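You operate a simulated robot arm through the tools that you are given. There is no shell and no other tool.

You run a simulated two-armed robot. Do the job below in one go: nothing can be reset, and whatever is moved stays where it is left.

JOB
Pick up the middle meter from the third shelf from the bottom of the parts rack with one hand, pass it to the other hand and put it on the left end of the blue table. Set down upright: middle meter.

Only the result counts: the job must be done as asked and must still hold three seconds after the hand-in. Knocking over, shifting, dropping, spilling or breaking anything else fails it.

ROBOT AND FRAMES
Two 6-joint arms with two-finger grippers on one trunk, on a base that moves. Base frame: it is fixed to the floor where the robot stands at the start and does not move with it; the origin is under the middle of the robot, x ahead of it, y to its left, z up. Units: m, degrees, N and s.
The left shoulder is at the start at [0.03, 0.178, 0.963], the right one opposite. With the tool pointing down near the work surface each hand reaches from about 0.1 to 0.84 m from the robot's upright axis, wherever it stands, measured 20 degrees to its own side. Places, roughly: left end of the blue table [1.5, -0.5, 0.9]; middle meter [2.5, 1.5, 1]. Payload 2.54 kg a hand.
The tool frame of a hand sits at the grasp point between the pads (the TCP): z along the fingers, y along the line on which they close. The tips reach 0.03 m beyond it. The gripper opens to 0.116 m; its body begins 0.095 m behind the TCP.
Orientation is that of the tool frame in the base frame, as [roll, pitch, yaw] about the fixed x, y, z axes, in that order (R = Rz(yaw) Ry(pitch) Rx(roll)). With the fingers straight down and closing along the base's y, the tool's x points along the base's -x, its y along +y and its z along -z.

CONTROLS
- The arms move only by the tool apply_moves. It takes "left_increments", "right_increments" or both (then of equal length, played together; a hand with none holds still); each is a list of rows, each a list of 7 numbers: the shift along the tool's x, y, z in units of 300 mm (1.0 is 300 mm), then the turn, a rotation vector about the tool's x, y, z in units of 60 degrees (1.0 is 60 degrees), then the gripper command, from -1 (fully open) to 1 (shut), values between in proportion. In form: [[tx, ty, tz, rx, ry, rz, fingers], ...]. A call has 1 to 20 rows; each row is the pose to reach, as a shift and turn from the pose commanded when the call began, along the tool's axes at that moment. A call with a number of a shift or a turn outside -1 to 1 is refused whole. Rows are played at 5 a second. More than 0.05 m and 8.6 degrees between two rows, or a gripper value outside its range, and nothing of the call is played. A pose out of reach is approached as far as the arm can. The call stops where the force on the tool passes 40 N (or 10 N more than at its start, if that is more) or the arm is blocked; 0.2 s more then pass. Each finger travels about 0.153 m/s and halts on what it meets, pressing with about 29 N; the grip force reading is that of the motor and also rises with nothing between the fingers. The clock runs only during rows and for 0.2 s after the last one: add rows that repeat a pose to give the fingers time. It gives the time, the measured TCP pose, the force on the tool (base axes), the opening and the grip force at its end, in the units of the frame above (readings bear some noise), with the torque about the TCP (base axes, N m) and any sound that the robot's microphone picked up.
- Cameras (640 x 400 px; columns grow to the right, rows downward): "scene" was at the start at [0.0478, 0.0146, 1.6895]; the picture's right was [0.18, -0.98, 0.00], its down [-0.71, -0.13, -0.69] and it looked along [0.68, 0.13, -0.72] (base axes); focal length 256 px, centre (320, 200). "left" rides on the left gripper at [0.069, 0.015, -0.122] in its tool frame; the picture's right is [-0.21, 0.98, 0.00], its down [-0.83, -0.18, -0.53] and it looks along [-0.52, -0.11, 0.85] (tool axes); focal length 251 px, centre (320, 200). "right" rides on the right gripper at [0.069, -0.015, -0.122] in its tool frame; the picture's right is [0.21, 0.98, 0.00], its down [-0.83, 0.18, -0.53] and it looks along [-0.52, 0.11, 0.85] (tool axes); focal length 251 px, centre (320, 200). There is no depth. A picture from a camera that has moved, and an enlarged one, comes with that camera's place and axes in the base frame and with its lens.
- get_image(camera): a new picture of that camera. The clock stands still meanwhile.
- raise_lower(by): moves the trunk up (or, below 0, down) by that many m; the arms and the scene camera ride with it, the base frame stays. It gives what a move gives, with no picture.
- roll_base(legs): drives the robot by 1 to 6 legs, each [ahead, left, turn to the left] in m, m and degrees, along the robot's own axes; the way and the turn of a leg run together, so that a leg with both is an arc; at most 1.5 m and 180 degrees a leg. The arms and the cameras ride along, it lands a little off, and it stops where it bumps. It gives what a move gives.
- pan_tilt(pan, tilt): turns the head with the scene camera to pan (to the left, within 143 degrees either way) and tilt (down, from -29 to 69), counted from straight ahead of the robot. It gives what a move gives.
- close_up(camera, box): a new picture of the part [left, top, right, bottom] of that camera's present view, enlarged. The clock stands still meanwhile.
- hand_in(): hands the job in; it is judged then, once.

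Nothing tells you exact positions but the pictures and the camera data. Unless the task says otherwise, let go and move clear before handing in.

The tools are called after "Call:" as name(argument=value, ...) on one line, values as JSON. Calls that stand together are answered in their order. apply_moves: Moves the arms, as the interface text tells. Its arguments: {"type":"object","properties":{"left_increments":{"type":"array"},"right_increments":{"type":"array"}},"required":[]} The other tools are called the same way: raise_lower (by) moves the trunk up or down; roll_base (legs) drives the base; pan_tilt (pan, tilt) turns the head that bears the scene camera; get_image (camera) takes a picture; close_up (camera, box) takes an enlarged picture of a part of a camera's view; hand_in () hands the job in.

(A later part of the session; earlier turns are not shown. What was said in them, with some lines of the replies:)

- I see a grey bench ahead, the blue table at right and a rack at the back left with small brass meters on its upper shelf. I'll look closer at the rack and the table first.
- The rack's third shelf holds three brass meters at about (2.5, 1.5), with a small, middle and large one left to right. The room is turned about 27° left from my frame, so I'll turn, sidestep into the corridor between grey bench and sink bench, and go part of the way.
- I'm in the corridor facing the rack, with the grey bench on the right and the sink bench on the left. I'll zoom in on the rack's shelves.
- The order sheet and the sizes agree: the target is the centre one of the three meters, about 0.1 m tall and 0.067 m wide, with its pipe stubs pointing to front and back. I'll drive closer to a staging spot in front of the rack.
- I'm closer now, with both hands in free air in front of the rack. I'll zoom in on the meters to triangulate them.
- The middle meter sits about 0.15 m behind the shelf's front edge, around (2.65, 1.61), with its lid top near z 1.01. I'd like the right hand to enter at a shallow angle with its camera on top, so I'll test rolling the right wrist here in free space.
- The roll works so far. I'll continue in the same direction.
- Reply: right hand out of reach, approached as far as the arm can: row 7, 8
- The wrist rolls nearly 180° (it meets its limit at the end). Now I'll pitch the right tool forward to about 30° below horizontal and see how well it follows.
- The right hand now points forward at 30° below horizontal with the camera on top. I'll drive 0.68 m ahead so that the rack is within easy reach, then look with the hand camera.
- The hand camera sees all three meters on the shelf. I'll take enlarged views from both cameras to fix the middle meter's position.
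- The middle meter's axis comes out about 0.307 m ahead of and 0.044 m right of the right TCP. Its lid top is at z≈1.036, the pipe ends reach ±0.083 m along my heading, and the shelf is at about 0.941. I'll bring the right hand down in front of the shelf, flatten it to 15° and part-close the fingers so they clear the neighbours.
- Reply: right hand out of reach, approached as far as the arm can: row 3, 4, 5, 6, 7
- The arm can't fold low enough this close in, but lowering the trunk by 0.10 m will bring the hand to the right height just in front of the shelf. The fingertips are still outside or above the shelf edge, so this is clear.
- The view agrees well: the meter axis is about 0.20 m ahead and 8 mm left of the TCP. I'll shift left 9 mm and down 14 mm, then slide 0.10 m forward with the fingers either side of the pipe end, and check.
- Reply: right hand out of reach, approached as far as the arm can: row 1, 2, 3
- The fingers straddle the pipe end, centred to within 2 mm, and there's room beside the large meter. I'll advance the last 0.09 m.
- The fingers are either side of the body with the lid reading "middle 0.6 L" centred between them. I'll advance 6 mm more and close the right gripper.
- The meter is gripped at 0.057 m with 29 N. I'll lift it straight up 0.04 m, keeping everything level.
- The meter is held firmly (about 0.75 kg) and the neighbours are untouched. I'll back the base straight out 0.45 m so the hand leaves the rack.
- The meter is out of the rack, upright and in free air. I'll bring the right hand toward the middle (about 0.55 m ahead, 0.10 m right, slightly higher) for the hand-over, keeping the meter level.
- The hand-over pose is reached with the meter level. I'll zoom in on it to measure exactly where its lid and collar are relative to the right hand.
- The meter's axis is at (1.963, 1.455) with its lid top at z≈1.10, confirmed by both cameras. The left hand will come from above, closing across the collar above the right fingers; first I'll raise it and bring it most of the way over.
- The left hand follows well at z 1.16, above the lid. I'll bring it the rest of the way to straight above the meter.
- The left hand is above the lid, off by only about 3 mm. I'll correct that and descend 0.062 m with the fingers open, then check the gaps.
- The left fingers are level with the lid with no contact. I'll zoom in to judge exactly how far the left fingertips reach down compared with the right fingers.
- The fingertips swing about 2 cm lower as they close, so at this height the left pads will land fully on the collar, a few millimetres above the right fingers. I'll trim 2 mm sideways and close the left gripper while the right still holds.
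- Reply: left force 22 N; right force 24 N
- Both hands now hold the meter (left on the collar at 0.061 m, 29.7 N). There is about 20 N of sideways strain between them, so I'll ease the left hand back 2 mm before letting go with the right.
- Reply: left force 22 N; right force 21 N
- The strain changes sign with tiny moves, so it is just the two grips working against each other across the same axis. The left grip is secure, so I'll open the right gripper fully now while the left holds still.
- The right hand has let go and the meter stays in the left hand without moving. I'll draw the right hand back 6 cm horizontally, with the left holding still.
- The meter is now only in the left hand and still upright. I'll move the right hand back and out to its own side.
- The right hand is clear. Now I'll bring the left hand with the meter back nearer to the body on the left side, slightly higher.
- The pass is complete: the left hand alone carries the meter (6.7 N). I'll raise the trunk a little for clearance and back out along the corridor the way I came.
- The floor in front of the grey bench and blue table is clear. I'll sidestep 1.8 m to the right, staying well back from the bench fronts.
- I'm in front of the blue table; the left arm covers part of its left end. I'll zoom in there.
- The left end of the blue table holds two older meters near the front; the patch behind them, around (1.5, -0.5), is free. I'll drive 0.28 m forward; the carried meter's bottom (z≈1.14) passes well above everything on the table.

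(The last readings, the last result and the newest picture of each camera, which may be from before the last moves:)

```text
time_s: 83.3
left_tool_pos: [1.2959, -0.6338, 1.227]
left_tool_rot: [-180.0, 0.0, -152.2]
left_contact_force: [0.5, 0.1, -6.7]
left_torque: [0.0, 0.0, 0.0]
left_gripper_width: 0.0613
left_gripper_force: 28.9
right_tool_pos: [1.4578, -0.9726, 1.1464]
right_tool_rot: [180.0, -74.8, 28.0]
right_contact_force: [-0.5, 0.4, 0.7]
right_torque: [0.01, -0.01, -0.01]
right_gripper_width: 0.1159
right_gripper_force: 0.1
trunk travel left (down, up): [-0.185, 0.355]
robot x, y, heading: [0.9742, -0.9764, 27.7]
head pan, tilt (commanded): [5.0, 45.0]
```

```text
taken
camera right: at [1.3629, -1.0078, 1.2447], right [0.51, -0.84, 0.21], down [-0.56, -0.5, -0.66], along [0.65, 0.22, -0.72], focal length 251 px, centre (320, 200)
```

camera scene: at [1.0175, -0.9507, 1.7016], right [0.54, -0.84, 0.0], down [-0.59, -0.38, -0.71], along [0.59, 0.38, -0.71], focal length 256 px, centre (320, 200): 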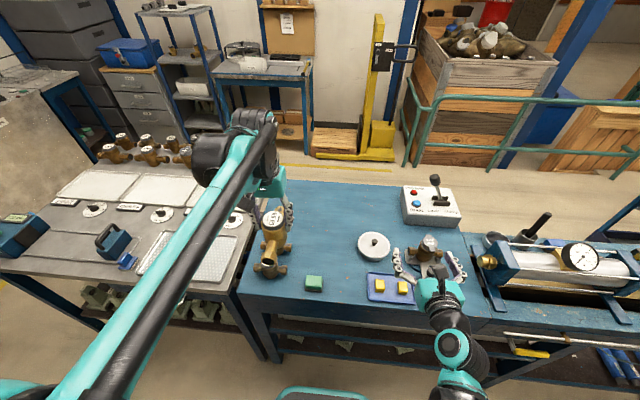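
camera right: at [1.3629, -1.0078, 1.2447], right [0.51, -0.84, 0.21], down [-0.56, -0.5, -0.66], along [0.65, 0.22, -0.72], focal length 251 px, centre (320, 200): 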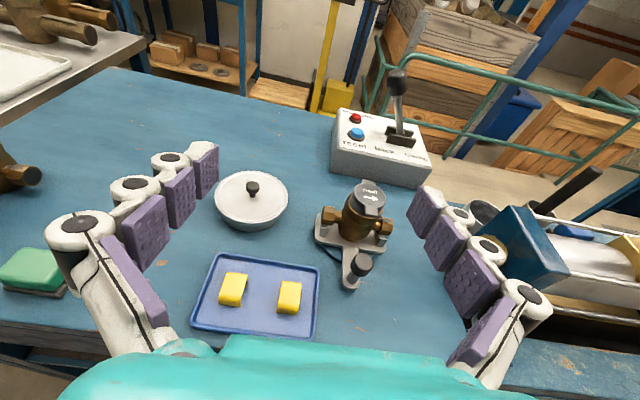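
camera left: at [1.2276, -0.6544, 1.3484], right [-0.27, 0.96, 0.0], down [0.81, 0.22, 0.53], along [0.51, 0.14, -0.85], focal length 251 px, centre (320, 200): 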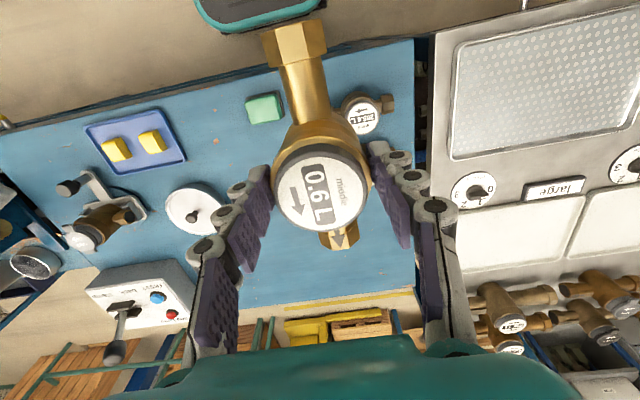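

The table's left edge is 0.15 m left of the carried meter, and the free target spot is about 0.29 m straight ahead of it. I'll raise the trunk for a better arm posture, lower the hand to a safe passing height, and then look.

Call:
raise_lower(by=0.12)

Call:
apply_moves(left_increments=[[0, 0, 0.08, 0, 0, 0, 1], [0, 0, 0.16, 0, 0, 0, 1], [0, 0, 0.24, 0, 0, 0, 1], [0, 0, 0.32, 0, 0, 0, 1], [0, 0, 0.4, 0, 0, 0, 1], [0, 0, 0.48, 0, 0, 0, 1], [0, 0, 0.56, 0, 0, 0, 1], [0, 0, 0.64, 0, 0, 0, 1], [0, 0, 0.64, 0, 0, 0, 1]])

Call:
get_image(camera="scene")

Call:
get_image(camera="left")

```text
time_s: 84.8
left_tool_pos: [1.2961, -0.6353, 1.3488]
left_tool_rot: [-180.0, 0.0, -152.1]
left_contact_force: [-0.9, -0.7, -6.4]
left_torque: [0.01, 0.02, 0.05]
left_gripper_width: 0.061
left_gripper_force: 28.2
right_tool_pos: [1.4588, -0.9735, 1.2664]
right_tool_rot: [180.0, -74.8, 28.0]
right_contact_force: [0.7, 0.2, 0.4]
right_torque: [0.03, -0.01, 0.0]
right_gripper_width: 0.1159
right_gripper_force: 0.1
trunk travel left (down, up): [-0.305, 0.235]
robot x, y, heading: [0.9837, -0.981, 27.8]
head pan, tilt (commanded): [5.0, 45.0]
```

```text
time_s: 86.8
left_tool_pos: [1.2954, -0.6349, 1.1557]
left_tool_rot: [180.0, 0.0, -152.2]
left_contact_force: [-0.1, -0.4, -7.0]
left_torque: [-0.02, 0.02, -0.01]
left_gripper_width: 0.0613
left_gripper_force: 28.8
right_tool_pos: [1.4577, -0.9731, 1.2673]
right_tool_rot: [180.0, -74.9, 27.9]
right_contact_force: [-0.5, -0.4, 0.7]
right_torque: [0.01, 0.0, -0.01]
right_gripper_width: 0.1162
right_gripper_force: 0.1
trunk travel left (down, up): [-0.305, 0.235]
robot x, y, heading: [0.9786, -0.9826, 27.9]
head pan, tilt (commanded): [5.0, 45.0]
```

```text
taken
camera scene: at [1.0173, -0.9508, 1.8216], right [0.54, -0.84, 0.0], down [-0.59, -0.38, -0.71], along [0.59, 0.38, -0.71], focal length 256 px, centre (320, 200)
```

scene: 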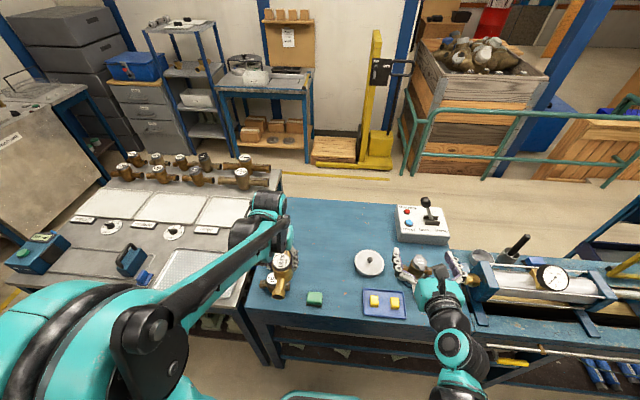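

```text
taken
camera left: at [1.2275, -0.6553, 1.2773], right [-0.27, 0.96, 0.0], down [0.81, 0.22, 0.53], along [0.51, 0.14, -0.85], focal length 251 px, centre (320, 200)
```

left: 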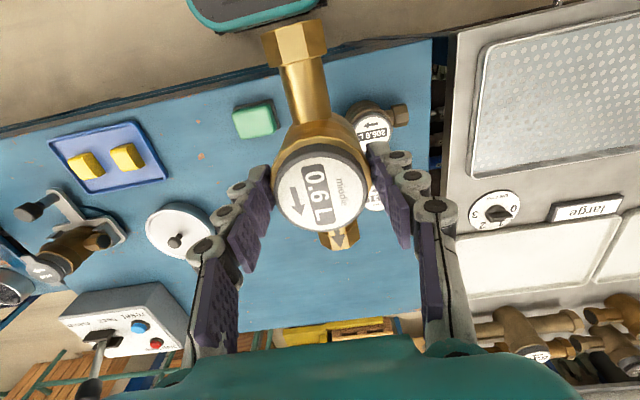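

Passing height is safe: the carried meter's bottom is at about 1.066 and the standing meters' tops at about 1.0–1.02. I'll move it 0.29 m forward over the free area behind them.

Call:
apply_moves(left_increments=[[-0.04, 0, 0, 0, 0, 0, 1], [-0.12, 0, 0, 0, 0, 0, 1], [-0.2, 0, 0, 0, 0, 0, 1], [-0.28, 0, 0, 0, 0, 0, 1], [-0.36, 0, 0, 0, 0, 0, 1], [-0.44, 0, 0, 0, 0, 0, 1], [-0.52, 0, 0, 0, 0, 0, 1], [-0.6, 0, 0, 0, 0, 0, 1], [-0.68, 0, 0, 0, 0, 0, 1], [-0.76, 0, 0, 0, 0, 0, 1], [-0.84, 0, 0, 0, 0, 0, 1], [-0.92, 0, 0, 0, 0, 0, 1], [-0.967, 0, 0, 0, 0, 0, 1], [-0.967, 0, 0, 0, 0, 0, 1]])

Call:
get_image(camera="left")

Call:
get_image(camera="scene")

Call:
close_up(camera="scene", box=[200, 170, 360, 320])

```text
time_s: 89.8
left_tool_pos: [1.5524, -0.4987, 1.1554]
left_tool_rot: [-179.9, 0.1, -152.3]
left_contact_force: [-0.9, 0.0, -6.9]
left_torque: [-0.03, 0.03, 0.03]
left_gripper_width: 0.0612
left_gripper_force: 28.9
right_tool_pos: [1.4581, -0.9731, 1.2676]
right_tool_rot: [-179.9, -74.8, 28.0]
right_contact_force: [0.1, 0.6, 0.1]
right_torque: [-0.03, 0.01, -0.01]
right_gripper_width: 0.116
right_gripper_force: 0.0
trunk travel left (down, up): [-0.305, 0.235]
robot x, y, heading: [0.9742, -0.9832, 28.0]
head pan, tilt (commanded): [5.0, 45.0]
```

```text
taken
camera left: at [1.485, -0.5178, 1.2769], right [-0.27, 0.96, 0.0], down [0.82, 0.22, 0.53], along [0.51, 0.14, -0.85], focal length 251 px, centre (320, 200)
```

left: 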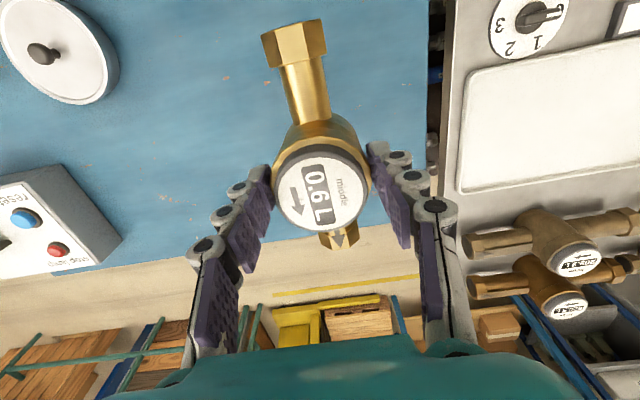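

```text
taken
camera scene: at [1.018, -0.9504, 1.8216], right [0.54, -0.84, 0.0], down [-0.59, -0.38, -0.71], along [0.59, 0.38, -0.71], focal length 256 px, centre (320, 200)
```

scene: 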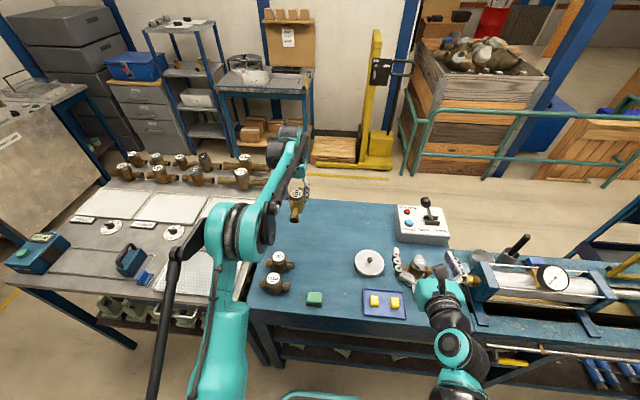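

```text
2.67 times, centred on (280, 245) of scene
camera zoom: at [1.018, -0.9504, 1.8216], right [0.54, -0.84, 0.0], down [-0.59, -0.38, -0.71], along [0.59, 0.38, -0.71], focal length 683 px, centre (427, 80)
```

zoom: 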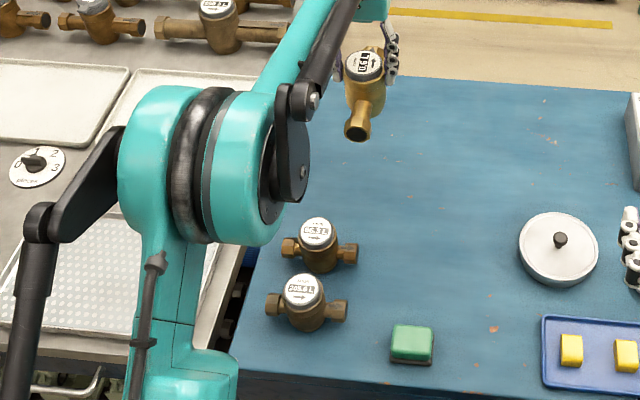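

The meter now hangs over the free spot behind the two standing meters. By triangulating the tray and the sponge I get a table top at z≈0.90, so contact should come at a left TCP height near 0.99. I'll lower to 1.02 first.

Call:
apply_moves(left_increments=[[0, 0, 0.05, 0, 0, 0, 1], [0, 0, 0.1, 0, 0, 0, 1], [0, 0, 0.15, 0, 0, 0, 1], [0, 0, 0.2, 0, 0, 0, 1], [0, 0, 0.25, 0, 0, 0, 1], [0, 0, 0.3, 0, 0, 0, 1], [0, 0, 0.35, 0, 0, 0, 1], [0, 0, 0.4, 0, 0, 0, 1], [0, 0, 0.45, 0, 0, 0, 1], [0, 0, 0.45, 0, 0, 0, 1]])

Call:
get_image(camera="left")

Call:
close_up(camera="scene", box=[240, 150, 360, 260])

```text
time_s: 92.0
left_tool_pos: [1.5531, -0.4992, 1.0188]
left_tool_rot: [179.9, 0.0, -152.1]
left_contact_force: [0.4, 0.4, -6.6]
left_torque: [-0.02, 0.04, 0.02]
left_gripper_width: 0.061
left_gripper_force: 29.1
right_tool_pos: [1.459, -0.9723, 1.2663]
right_tool_rot: [179.9, -74.8, 27.8]
right_contact_force: [-0.2, 0.2, 0.2]
right_torque: [0.03, 0.0, 0.01]
right_gripper_width: 0.1161
right_gripper_force: 0.1
trunk travel left (down, up): [-0.305, 0.235]
robot x, y, heading: [0.9767, -0.9824, 27.6]
head pan, tilt (commanded): [5.0, 45.0]
```

```text
taken
camera left: at [1.4843, -0.5197, 1.1397], right [-0.27, 0.96, 0.0], down [0.82, 0.22, 0.53], along [0.51, 0.14, -0.85], focal length 251 px, centre (320, 200)
```

left: 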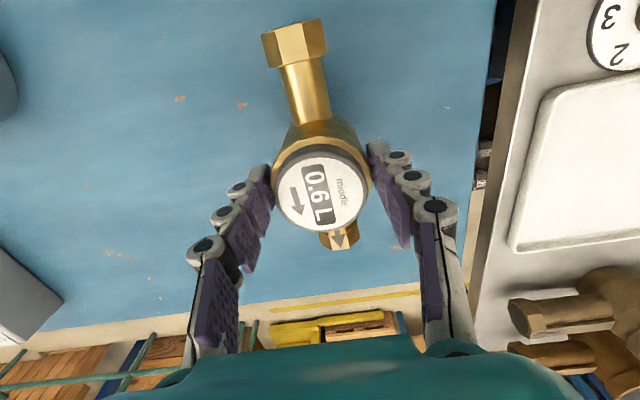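

```text
3.64 times, centred on (300, 205) of scene
camera zoom: at [1.018, -0.9505, 1.8216], right [0.54, -0.84, 0.0], down [-0.59, -0.38, -0.71], along [0.59, 0.38, -0.71], focal length 932 px, centre (393, 182)
```

zoom: 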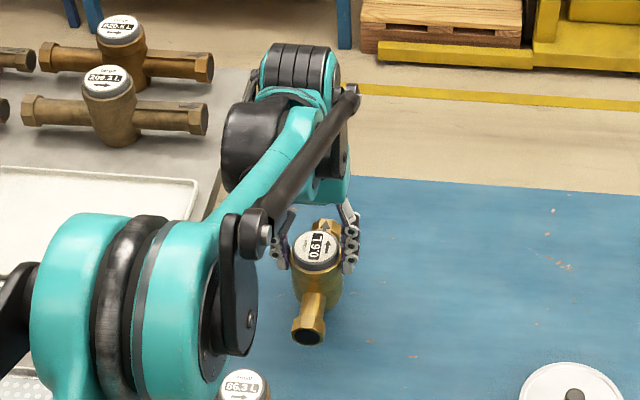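

The spot below is clear. I'll lower slowly in small steps and watch the force.

Call:
apply_moves(left_increments=[[0, 0, 0.01, 0, 0, 0, 1], [0, 0, 0.02, 0, 0, 0, 1], [0, 0, 0.03, 0, 0, 0, 1], [0, 0, 0.04, 0, 0, 0, 1], [0, 0, 0.05, 0, 0, 0, 1], [0, 0, 0.06, 0, 0, 0, 1], [0, 0, 0.067, 0, 0, 0, 1]])

```text
time_s: 93.6
left_tool_pos: [1.5535, -0.4991, 1.0005]
left_tool_rot: [-179.9, 0.0, -152.2]
left_contact_force: [0.5, 0.0, -6.9]
left_torque: [0.02, 0.02, 0.0]
left_gripper_width: 0.0612
left_gripper_force: 28.7
right_tool_pos: [1.459, -0.9722, 1.2664]
right_tool_rot: [180.0, -74.8, 27.9]
right_contact_force: [1.0, 0.8, 0.4]
right_torque: [-0.02, -0.01, -0.01]
right_gripper_width: 0.1161
right_gripper_force: 0.0
trunk travel left (down, up): [-0.305, 0.235]
robot x, y, heading: [0.979, -0.9787, 27.9]
head pan, tilt (commanded): [5.0, 45.0]
```

Call:
apply_moves(left_increments=[[0, 0, 0.006, 0, 0, 0, 1], [0, 0, 0.012, 0, 0, 0, 1], [0, 0, 0.018, 0, 0, 0, 1], [0, 0, 0.024, 0, 0, 0, 1]])

```text
time_s: 94.6
left_tool_pos: [1.5527, -0.4987, 0.9935]
left_tool_rot: [180.0, -0.1, -152.1]
left_contact_force: [-0.1, -0.1, -7.1]
left_torque: [-0.01, 0.04, -0.02]
left_gripper_width: 0.0615
left_gripper_force: 28.5
right_tool_pos: [1.458, -0.9728, 1.2658]
right_tool_rot: [-180.0, -74.7, 27.9]
right_contact_force: [-0.5, -0.3, 1.1]
right_torque: [0.01, 0.0, 0.03]
right_gripper_width: 0.1159
right_gripper_force: 0.2
trunk travel left (down, up): [-0.305, 0.235]
robot x, y, heading: [0.9767, -0.9831, 28.0]
head pan, tilt (commanded): [5.0, 45.0]
```

No contact yet at a TCP height of 0.9935 (force still about −7 N). I'll go on down in 1.5–2 mm steps.

Call:
apply_moves(left_increments=[[0, 0, 0.005, 0, 0, 0, 1], [0, 0, 0.01, 0, 0, 0, 1], [0, 0, 0.015, 0, 0, 0, 1], [0, 0, 0.02, 0, 0, 0, 1]])

```text
time_s: 95.6
left_tool_pos: [1.5503, -0.4988, 0.989]
left_tool_rot: [-179.9, 0.1, -152.2]
left_contact_force: [2.5, 5.4, 16.2]
left_torque: [0.26, -0.14, -0.01]
left_gripper_width: 0.0615
left_gripper_force: 29.1
right_tool_pos: [1.4581, -0.9735, 1.2684]
right_tool_rot: [180.0, -74.9, 27.8]
right_contact_force: [-1.1, -0.3, 0.3]
right_torque: [-0.02, -0.01, -0.01]
right_gripper_width: 0.1159
right_gripper_force: 0.1
trunk travel left (down, up): [-0.305, 0.235]
robot x, y, heading: [0.9758, -0.9814, 27.9]
head pan, tilt (commanded): [5.0, 45.0]
```

The meter has touched down (+16 N). I'll ease up about 1.5 mm so it just rests on the table.

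Call:
apply_moves(left_increments=[[0, 0, -0.003, 0, 0, 0, 1], [0, 0, -0.005, 0, 0, 0, 1], [0, 0, -0.005, 0, 0, 0, 1]])

Call:
get_image(camera="left")

Call:
close_up(camera="scene", box=[240, 150, 360, 260])

```text
time_s: 96.4
left_tool_pos: [1.5507, -0.4982, 0.9897]
left_tool_rot: [179.9, 0.2, -152.2]
left_contact_force: [-1.5, 9.1, 15.1]
left_torque: [0.38, -0.01, 0.03]
left_gripper_width: 0.0611
left_gripper_force: 28.5
right_tool_pos: [1.4567, -0.9724, 1.2673]
right_tool_rot: [180.0, -74.9, 28.0]
right_contact_force: [0.8, 0.4, -0.7]
right_torque: [-0.03, 0.03, -0.02]
right_gripper_width: 0.1161
right_gripper_force: 0.0
trunk travel left (down, up): [-0.305, 0.235]
robot x, y, heading: [0.9791, -0.982, 27.9]
head pan, tilt (commanded): [5.0, 45.0]
```

```text
taken
camera left: at [1.4831, -0.5187, 1.1101], right [-0.27, 0.96, 0.0], down [0.81, 0.22, 0.53], along [0.52, 0.14, -0.84], focal length 251 px, centre (320, 200)
```

left: 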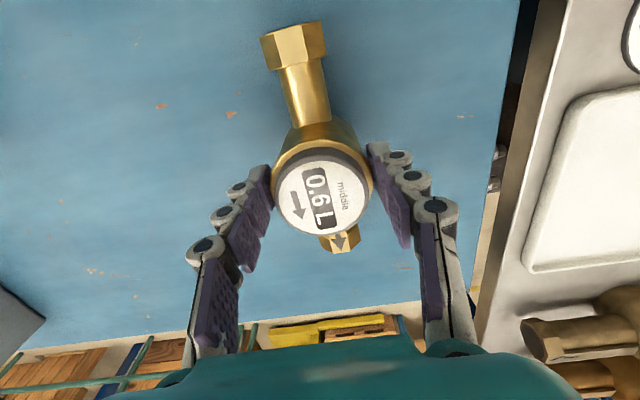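

```text
3.64 times, centred on (300, 205) of scene
camera zoom: at [1.0157, -0.9508, 1.8216], right [0.54, -0.84, 0.0], down [-0.59, -0.38, -0.71], along [0.59, 0.38, -0.71], focal length 932 px, centre (393, 182)
```

zoom: 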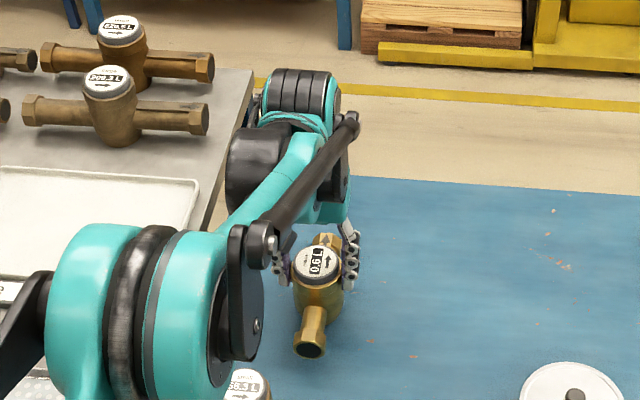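

Call:
apply_moves(left_increments=[[0, 0, -0.003, 0, 0, 0, 1], [0, 0, -0.006, 0, 0, 0, 1], [0, 0, -0.006, 0, 0, 0, 1]])

```text
time_s: 97.2
left_tool_pos: [1.5545, -0.4997, 0.99]
left_tool_rot: [180.0, 0.0, -152.2]
left_contact_force: [-1.0, -0.8, -6.9]
left_torque: [0.01, 0.03, 0.0]
left_gripper_width: 0.061
left_gripper_force: 29.5
right_tool_pos: [1.4588, -0.9721, 1.2669]
right_tool_rot: [-180.0, -74.9, 27.9]
right_contact_force: [0.1, 0.0, -0.7]
right_torque: [0.0, -0.05, -0.01]
right_gripper_width: 0.116
right_gripper_force: 0.0
trunk travel left (down, up): [-0.305, 0.235]
robot x, y, heading: [0.974, -0.9787, 27.8]
head pan, tilt (commanded): [5.0, 45.0]
```

Call:
apply_moves(left_increments=[[0, 0, 0.002, 0, 0, 0, 1], [0, 0, 0.004, 0, 0, 0, 1], [0, 0, 0.004, 0, 0, 0, 1]])

```text
time_s: 98.0
left_tool_pos: [1.5535, -0.4994, 0.9898]
left_tool_rot: [180.0, 0.0, -152.2]
left_contact_force: [2.2, -0.5, -0.3]
left_torque: [-0.15, -0.33, 0.0]
left_gripper_width: 0.0614
left_gripper_force: 29.2
right_tool_pos: [1.4592, -0.9738, 1.2679]
right_tool_rot: [-179.9, -74.8, 27.9]
right_contact_force: [-0.6, -0.2, -0.3]
right_torque: [-0.02, 0.0, 0.0]
right_gripper_width: 0.116
right_gripper_force: 0.0
trunk travel left (down, up): [-0.305, 0.235]
robot x, y, heading: [0.9751, -0.9843, 28.0]
head pan, tilt (commanded): [5.0, 45.0]
```

The weight is now just on the table (force ≈0). I'll open the left fingers gently.

Call:
apply_moves(left_increments=[[0, 0, 0, 0, 0, 0, 0.2], [0, 0, 0, 0, 0, 0, -0.05], [0, 0, 0, 0, 0, 0, -0.15], [0, 0, 0, 0, 0, 0, -0.3], [0, 0, 0, 0, 0, 0, -0.5], [0, 0, 0, 0, 0, 0, -0.75], [0, 0, 0, 0, 0, 0, -1], [0, 0, 0, 0, 0, 0, -1]])

Call:
get_image(camera="left")

Call:
close_up(camera="scene", box=[240, 150, 360, 260])

```text
time_s: 99.8
left_tool_pos: [1.5528, -0.4993, 0.9888]
left_tool_rot: [-179.9, 0.0, -152.2]
left_contact_force: [0.7, 0.2, -0.1]
left_torque: [-0.02, 0.01, 0.02]
left_gripper_width: 0.1159
left_gripper_force: 0.0
right_tool_pos: [1.4582, -0.9732, 1.2678]
right_tool_rot: [-179.9, -74.8, 27.9]
right_contact_force: [-0.4, 0.0, 0.3]
right_torque: [0.0, -0.01, -0.03]
right_gripper_width: 0.1156
right_gripper_force: 0.1
trunk travel left (down, up): [-0.305, 0.235]
robot x, y, heading: [0.9781, -0.9775, 27.8]
head pan, tilt (commanded): [5.0, 45.0]
```

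```text
taken
camera left: at [1.4848, -0.5189, 1.1101], right [-0.27, 0.96, 0.0], down [0.82, 0.22, 0.53], along [0.51, 0.14, -0.85], focal length 251 px, centre (320, 200)
```

left: 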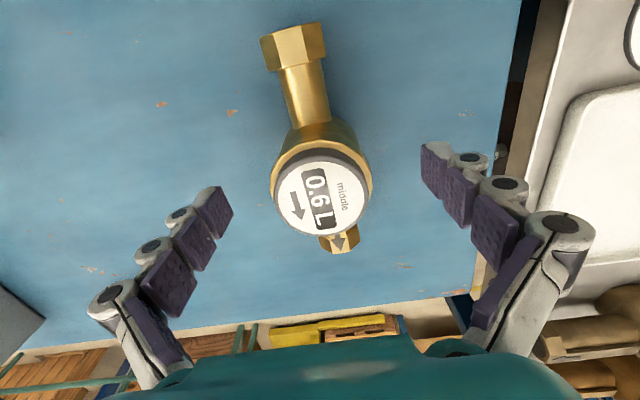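

```text
3.64 times, centred on (300, 205) of scene
camera zoom: at [1.0176, -0.9509, 1.8216], right [0.54, -0.84, 0.0], down [-0.59, -0.38, -0.71], along [0.59, 0.38, -0.71], focal length 932 px, centre (393, 182)
```

zoom: 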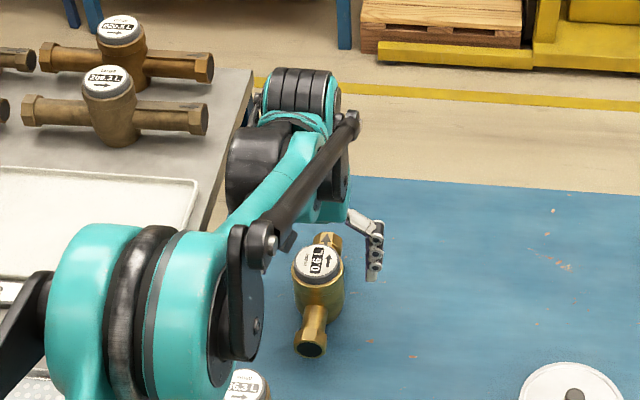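

The meter stands upright on its own. I'll raise the open left hand straight up and then draw it back.

Call:
apply_moves(left_increments=[[0, 0, -0.04, 0, 0, 0, -1], [0, 0, -0.1, 0, 0, 0, -1], [0, 0, -0.16, 0, 0, 0, -1], [0, 0, -0.23, 0, 0, 0, -1], [0, 0, -0.3, 0, 0, 0, -1], [0, 0, -0.37, 0, 0, 0, -1], [0, 0, -0.44, 0, 0, 0, -1], [0, 0, -0.53, 0, 0, 0, -1], [0, 0, -0.53, 0, 0, 0, -1]])

Call:
apply_moves(left_increments=[[0.06, 0, 0, 0, 0, 0, -1], [0.14, 0, 0, 0, 0, 0, -1], [0.22, 0, 0, 0, 0, 0, -1], [0.3, 0, 0, 0, 0, 0, -1], [0.38, 0, 0, 0, 0, 0, -1], [0.46, 0, 0, 0, 0, 0, -1], [0.54, 0, 0, 0, 0, 0, -1], [0.62, 0, 0, 0, 0, 0, -1], [0.7, 0, 0, 0, 0, 0, -1], [0.78, 0, 0, 0, 0, 0, -1], [0.86, 0, 0, 0, 0, 0, -1], [0.95, 0, 0, 0, 0, 0, -1], [0.95, 0, 0, 0, 0, 0, -1]])

Call:
get_image(camera="scene")

Call:
get_image(camera="left")

```text
time_s: 101.8
left_tool_pos: [1.5526, -0.4999, 1.1509]
left_tool_rot: [-180.0, 0.0, -152.2]
left_contact_force: [-0.3, -0.7, -0.1]
left_torque: [0.0, 0.01, -0.01]
left_gripper_width: 0.1159
left_gripper_force: 0.0
right_tool_pos: [1.4582, -0.9716, 1.2671]
right_tool_rot: [179.9, -74.8, 27.8]
right_contact_force: [0.1, 0.0, -0.4]
right_torque: [-0.04, -0.01, 0.0]
right_gripper_width: 0.1162
right_gripper_force: 0.2
trunk travel left (down, up): [-0.305, 0.235]
robot x, y, heading: [0.9784, -0.9832, 27.9]
head pan, tilt (commanded): [5.0, 45.0]
```

```text
time_s: 104.6
left_tool_pos: [1.3012, -0.6323, 1.1481]
left_tool_rot: [179.9, 0.0, -152.2]
left_contact_force: [0.3, 0.3, -0.5]
left_torque: [0.0, 0.02, 0.01]
left_gripper_width: 0.116
left_gripper_force: 0.0
right_tool_pos: [1.4592, -0.9726, 1.2658]
right_tool_rot: [-179.8, -74.9, 27.9]
right_contact_force: [-0.8, -0.4, -1.2]
right_torque: [-0.02, 0.02, 0.03]
right_gripper_width: 0.1159
right_gripper_force: 0.0
trunk travel left (down, up): [-0.305, 0.235]
robot x, y, heading: [0.974, -0.982, 27.9]
head pan, tilt (commanded): [5.0, 45.0]
```

```text
taken
camera scene: at [1.0187, -0.9502, 1.8215], right [0.54, -0.84, 0.0], down [-0.59, -0.38, -0.71], along [0.59, 0.38, -0.71], focal length 256 px, centre (320, 200)
```

scene: 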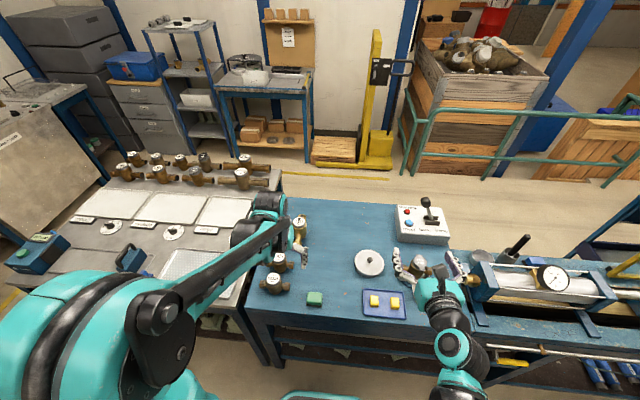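

```text
taken
camera left: at [1.2333, -0.6523, 1.2692], right [-0.27, 0.96, 0.0], down [0.82, 0.22, 0.53], along [0.51, 0.14, -0.85], focal length 251 px, centre (320, 200)
```

left: 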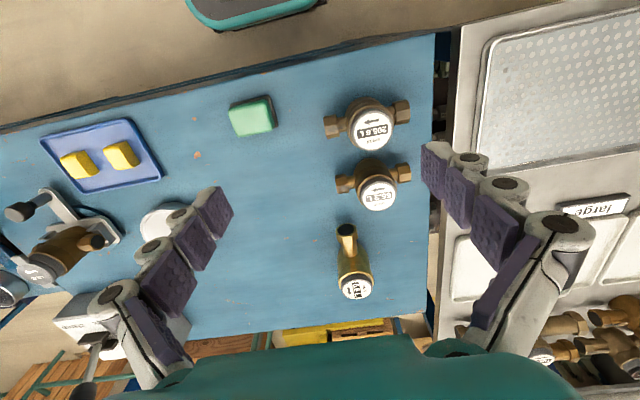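

The meter stands upright on the left end of the blue table, behind the two older meters, which haven't moved. I'll back the robot straight off a little and take a last look.

Call:
roll_base(legs=[[-0.25, 0, 0]])

Call:
get_image(camera="scene")

Call:
close_up(camera="scene", box=[220, 140, 400, 290])

```text
time_s: 106.4
left_tool_pos: [1.0783, -0.751, 1.1492]
left_tool_rot: [180.0, 0.1, -152.3]
left_contact_force: [0.3, -0.2, 0.1]
left_torque: [0.03, -0.03, 0.03]
left_gripper_width: 0.1159
left_gripper_force: 0.1
right_tool_pos: [1.236, -1.0916, 1.2679]
right_tool_rot: [-179.9, -74.9, 27.8]
right_contact_force: [-0.6, -0.7, -0.2]
right_torque: [0.02, 0.01, -0.03]
right_gripper_width: 0.1159
right_gripper_force: 0.0
trunk travel left (down, up): [-0.305, 0.235]
robot x, y, heading: [0.7569, -1.1013, 27.8]
head pan, tilt (commanded): [5.0, 45.0]
```

```text
taken
camera scene: at [0.7945, -1.069, 1.8216], right [0.54, -0.84, 0.0], down [-0.59, -0.38, -0.71], along [0.59, 0.38, -0.71], focal length 256 px, centre (320, 200)
```

scene: 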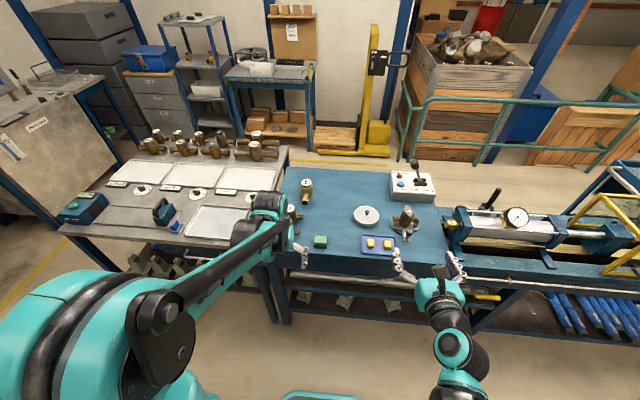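

```text
2.67 times, centred on (310, 215) of scene
camera zoom: at [0.7945, -1.069, 1.8216], right [0.54, -0.84, 0.0], down [-0.59, -0.38, -0.71], along [0.59, 0.38, -0.71], focal length 683 px, centre (347, 160)
```

zoom: 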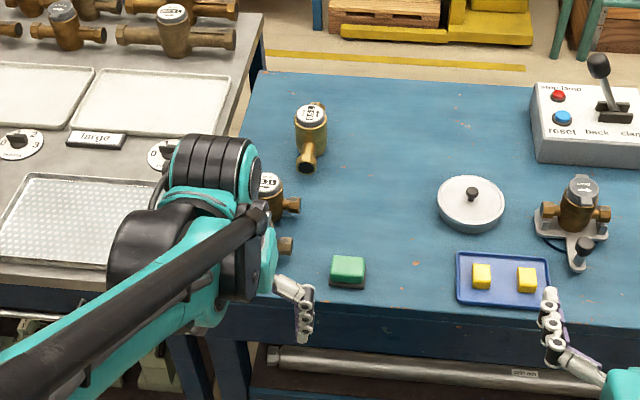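

The middle meter stands upright at the back of the blue table's left end, about (1.55, -0.50). Both hands are empty and clear, and nothing else has been disturbed, so I'm handing in.

Call:
hand_in()

```text
The job is handed in.
```

The middle meter (its lid reads "middle", 0.6 L) now stands upright on the left end of the blue table, at about (1.55, -0.50). It is behind the two meters that were already there.

I picked it from the third shelf with the right hand and passed it to the left hand in mid-air. The left hand then set it down. The other meters on the shelf and the table stayed where they were in every picture I took, with no sign of a bump or a drop. Both hands were empty and clear of the table before I handed in; I don't have the verdict on the hand-in.
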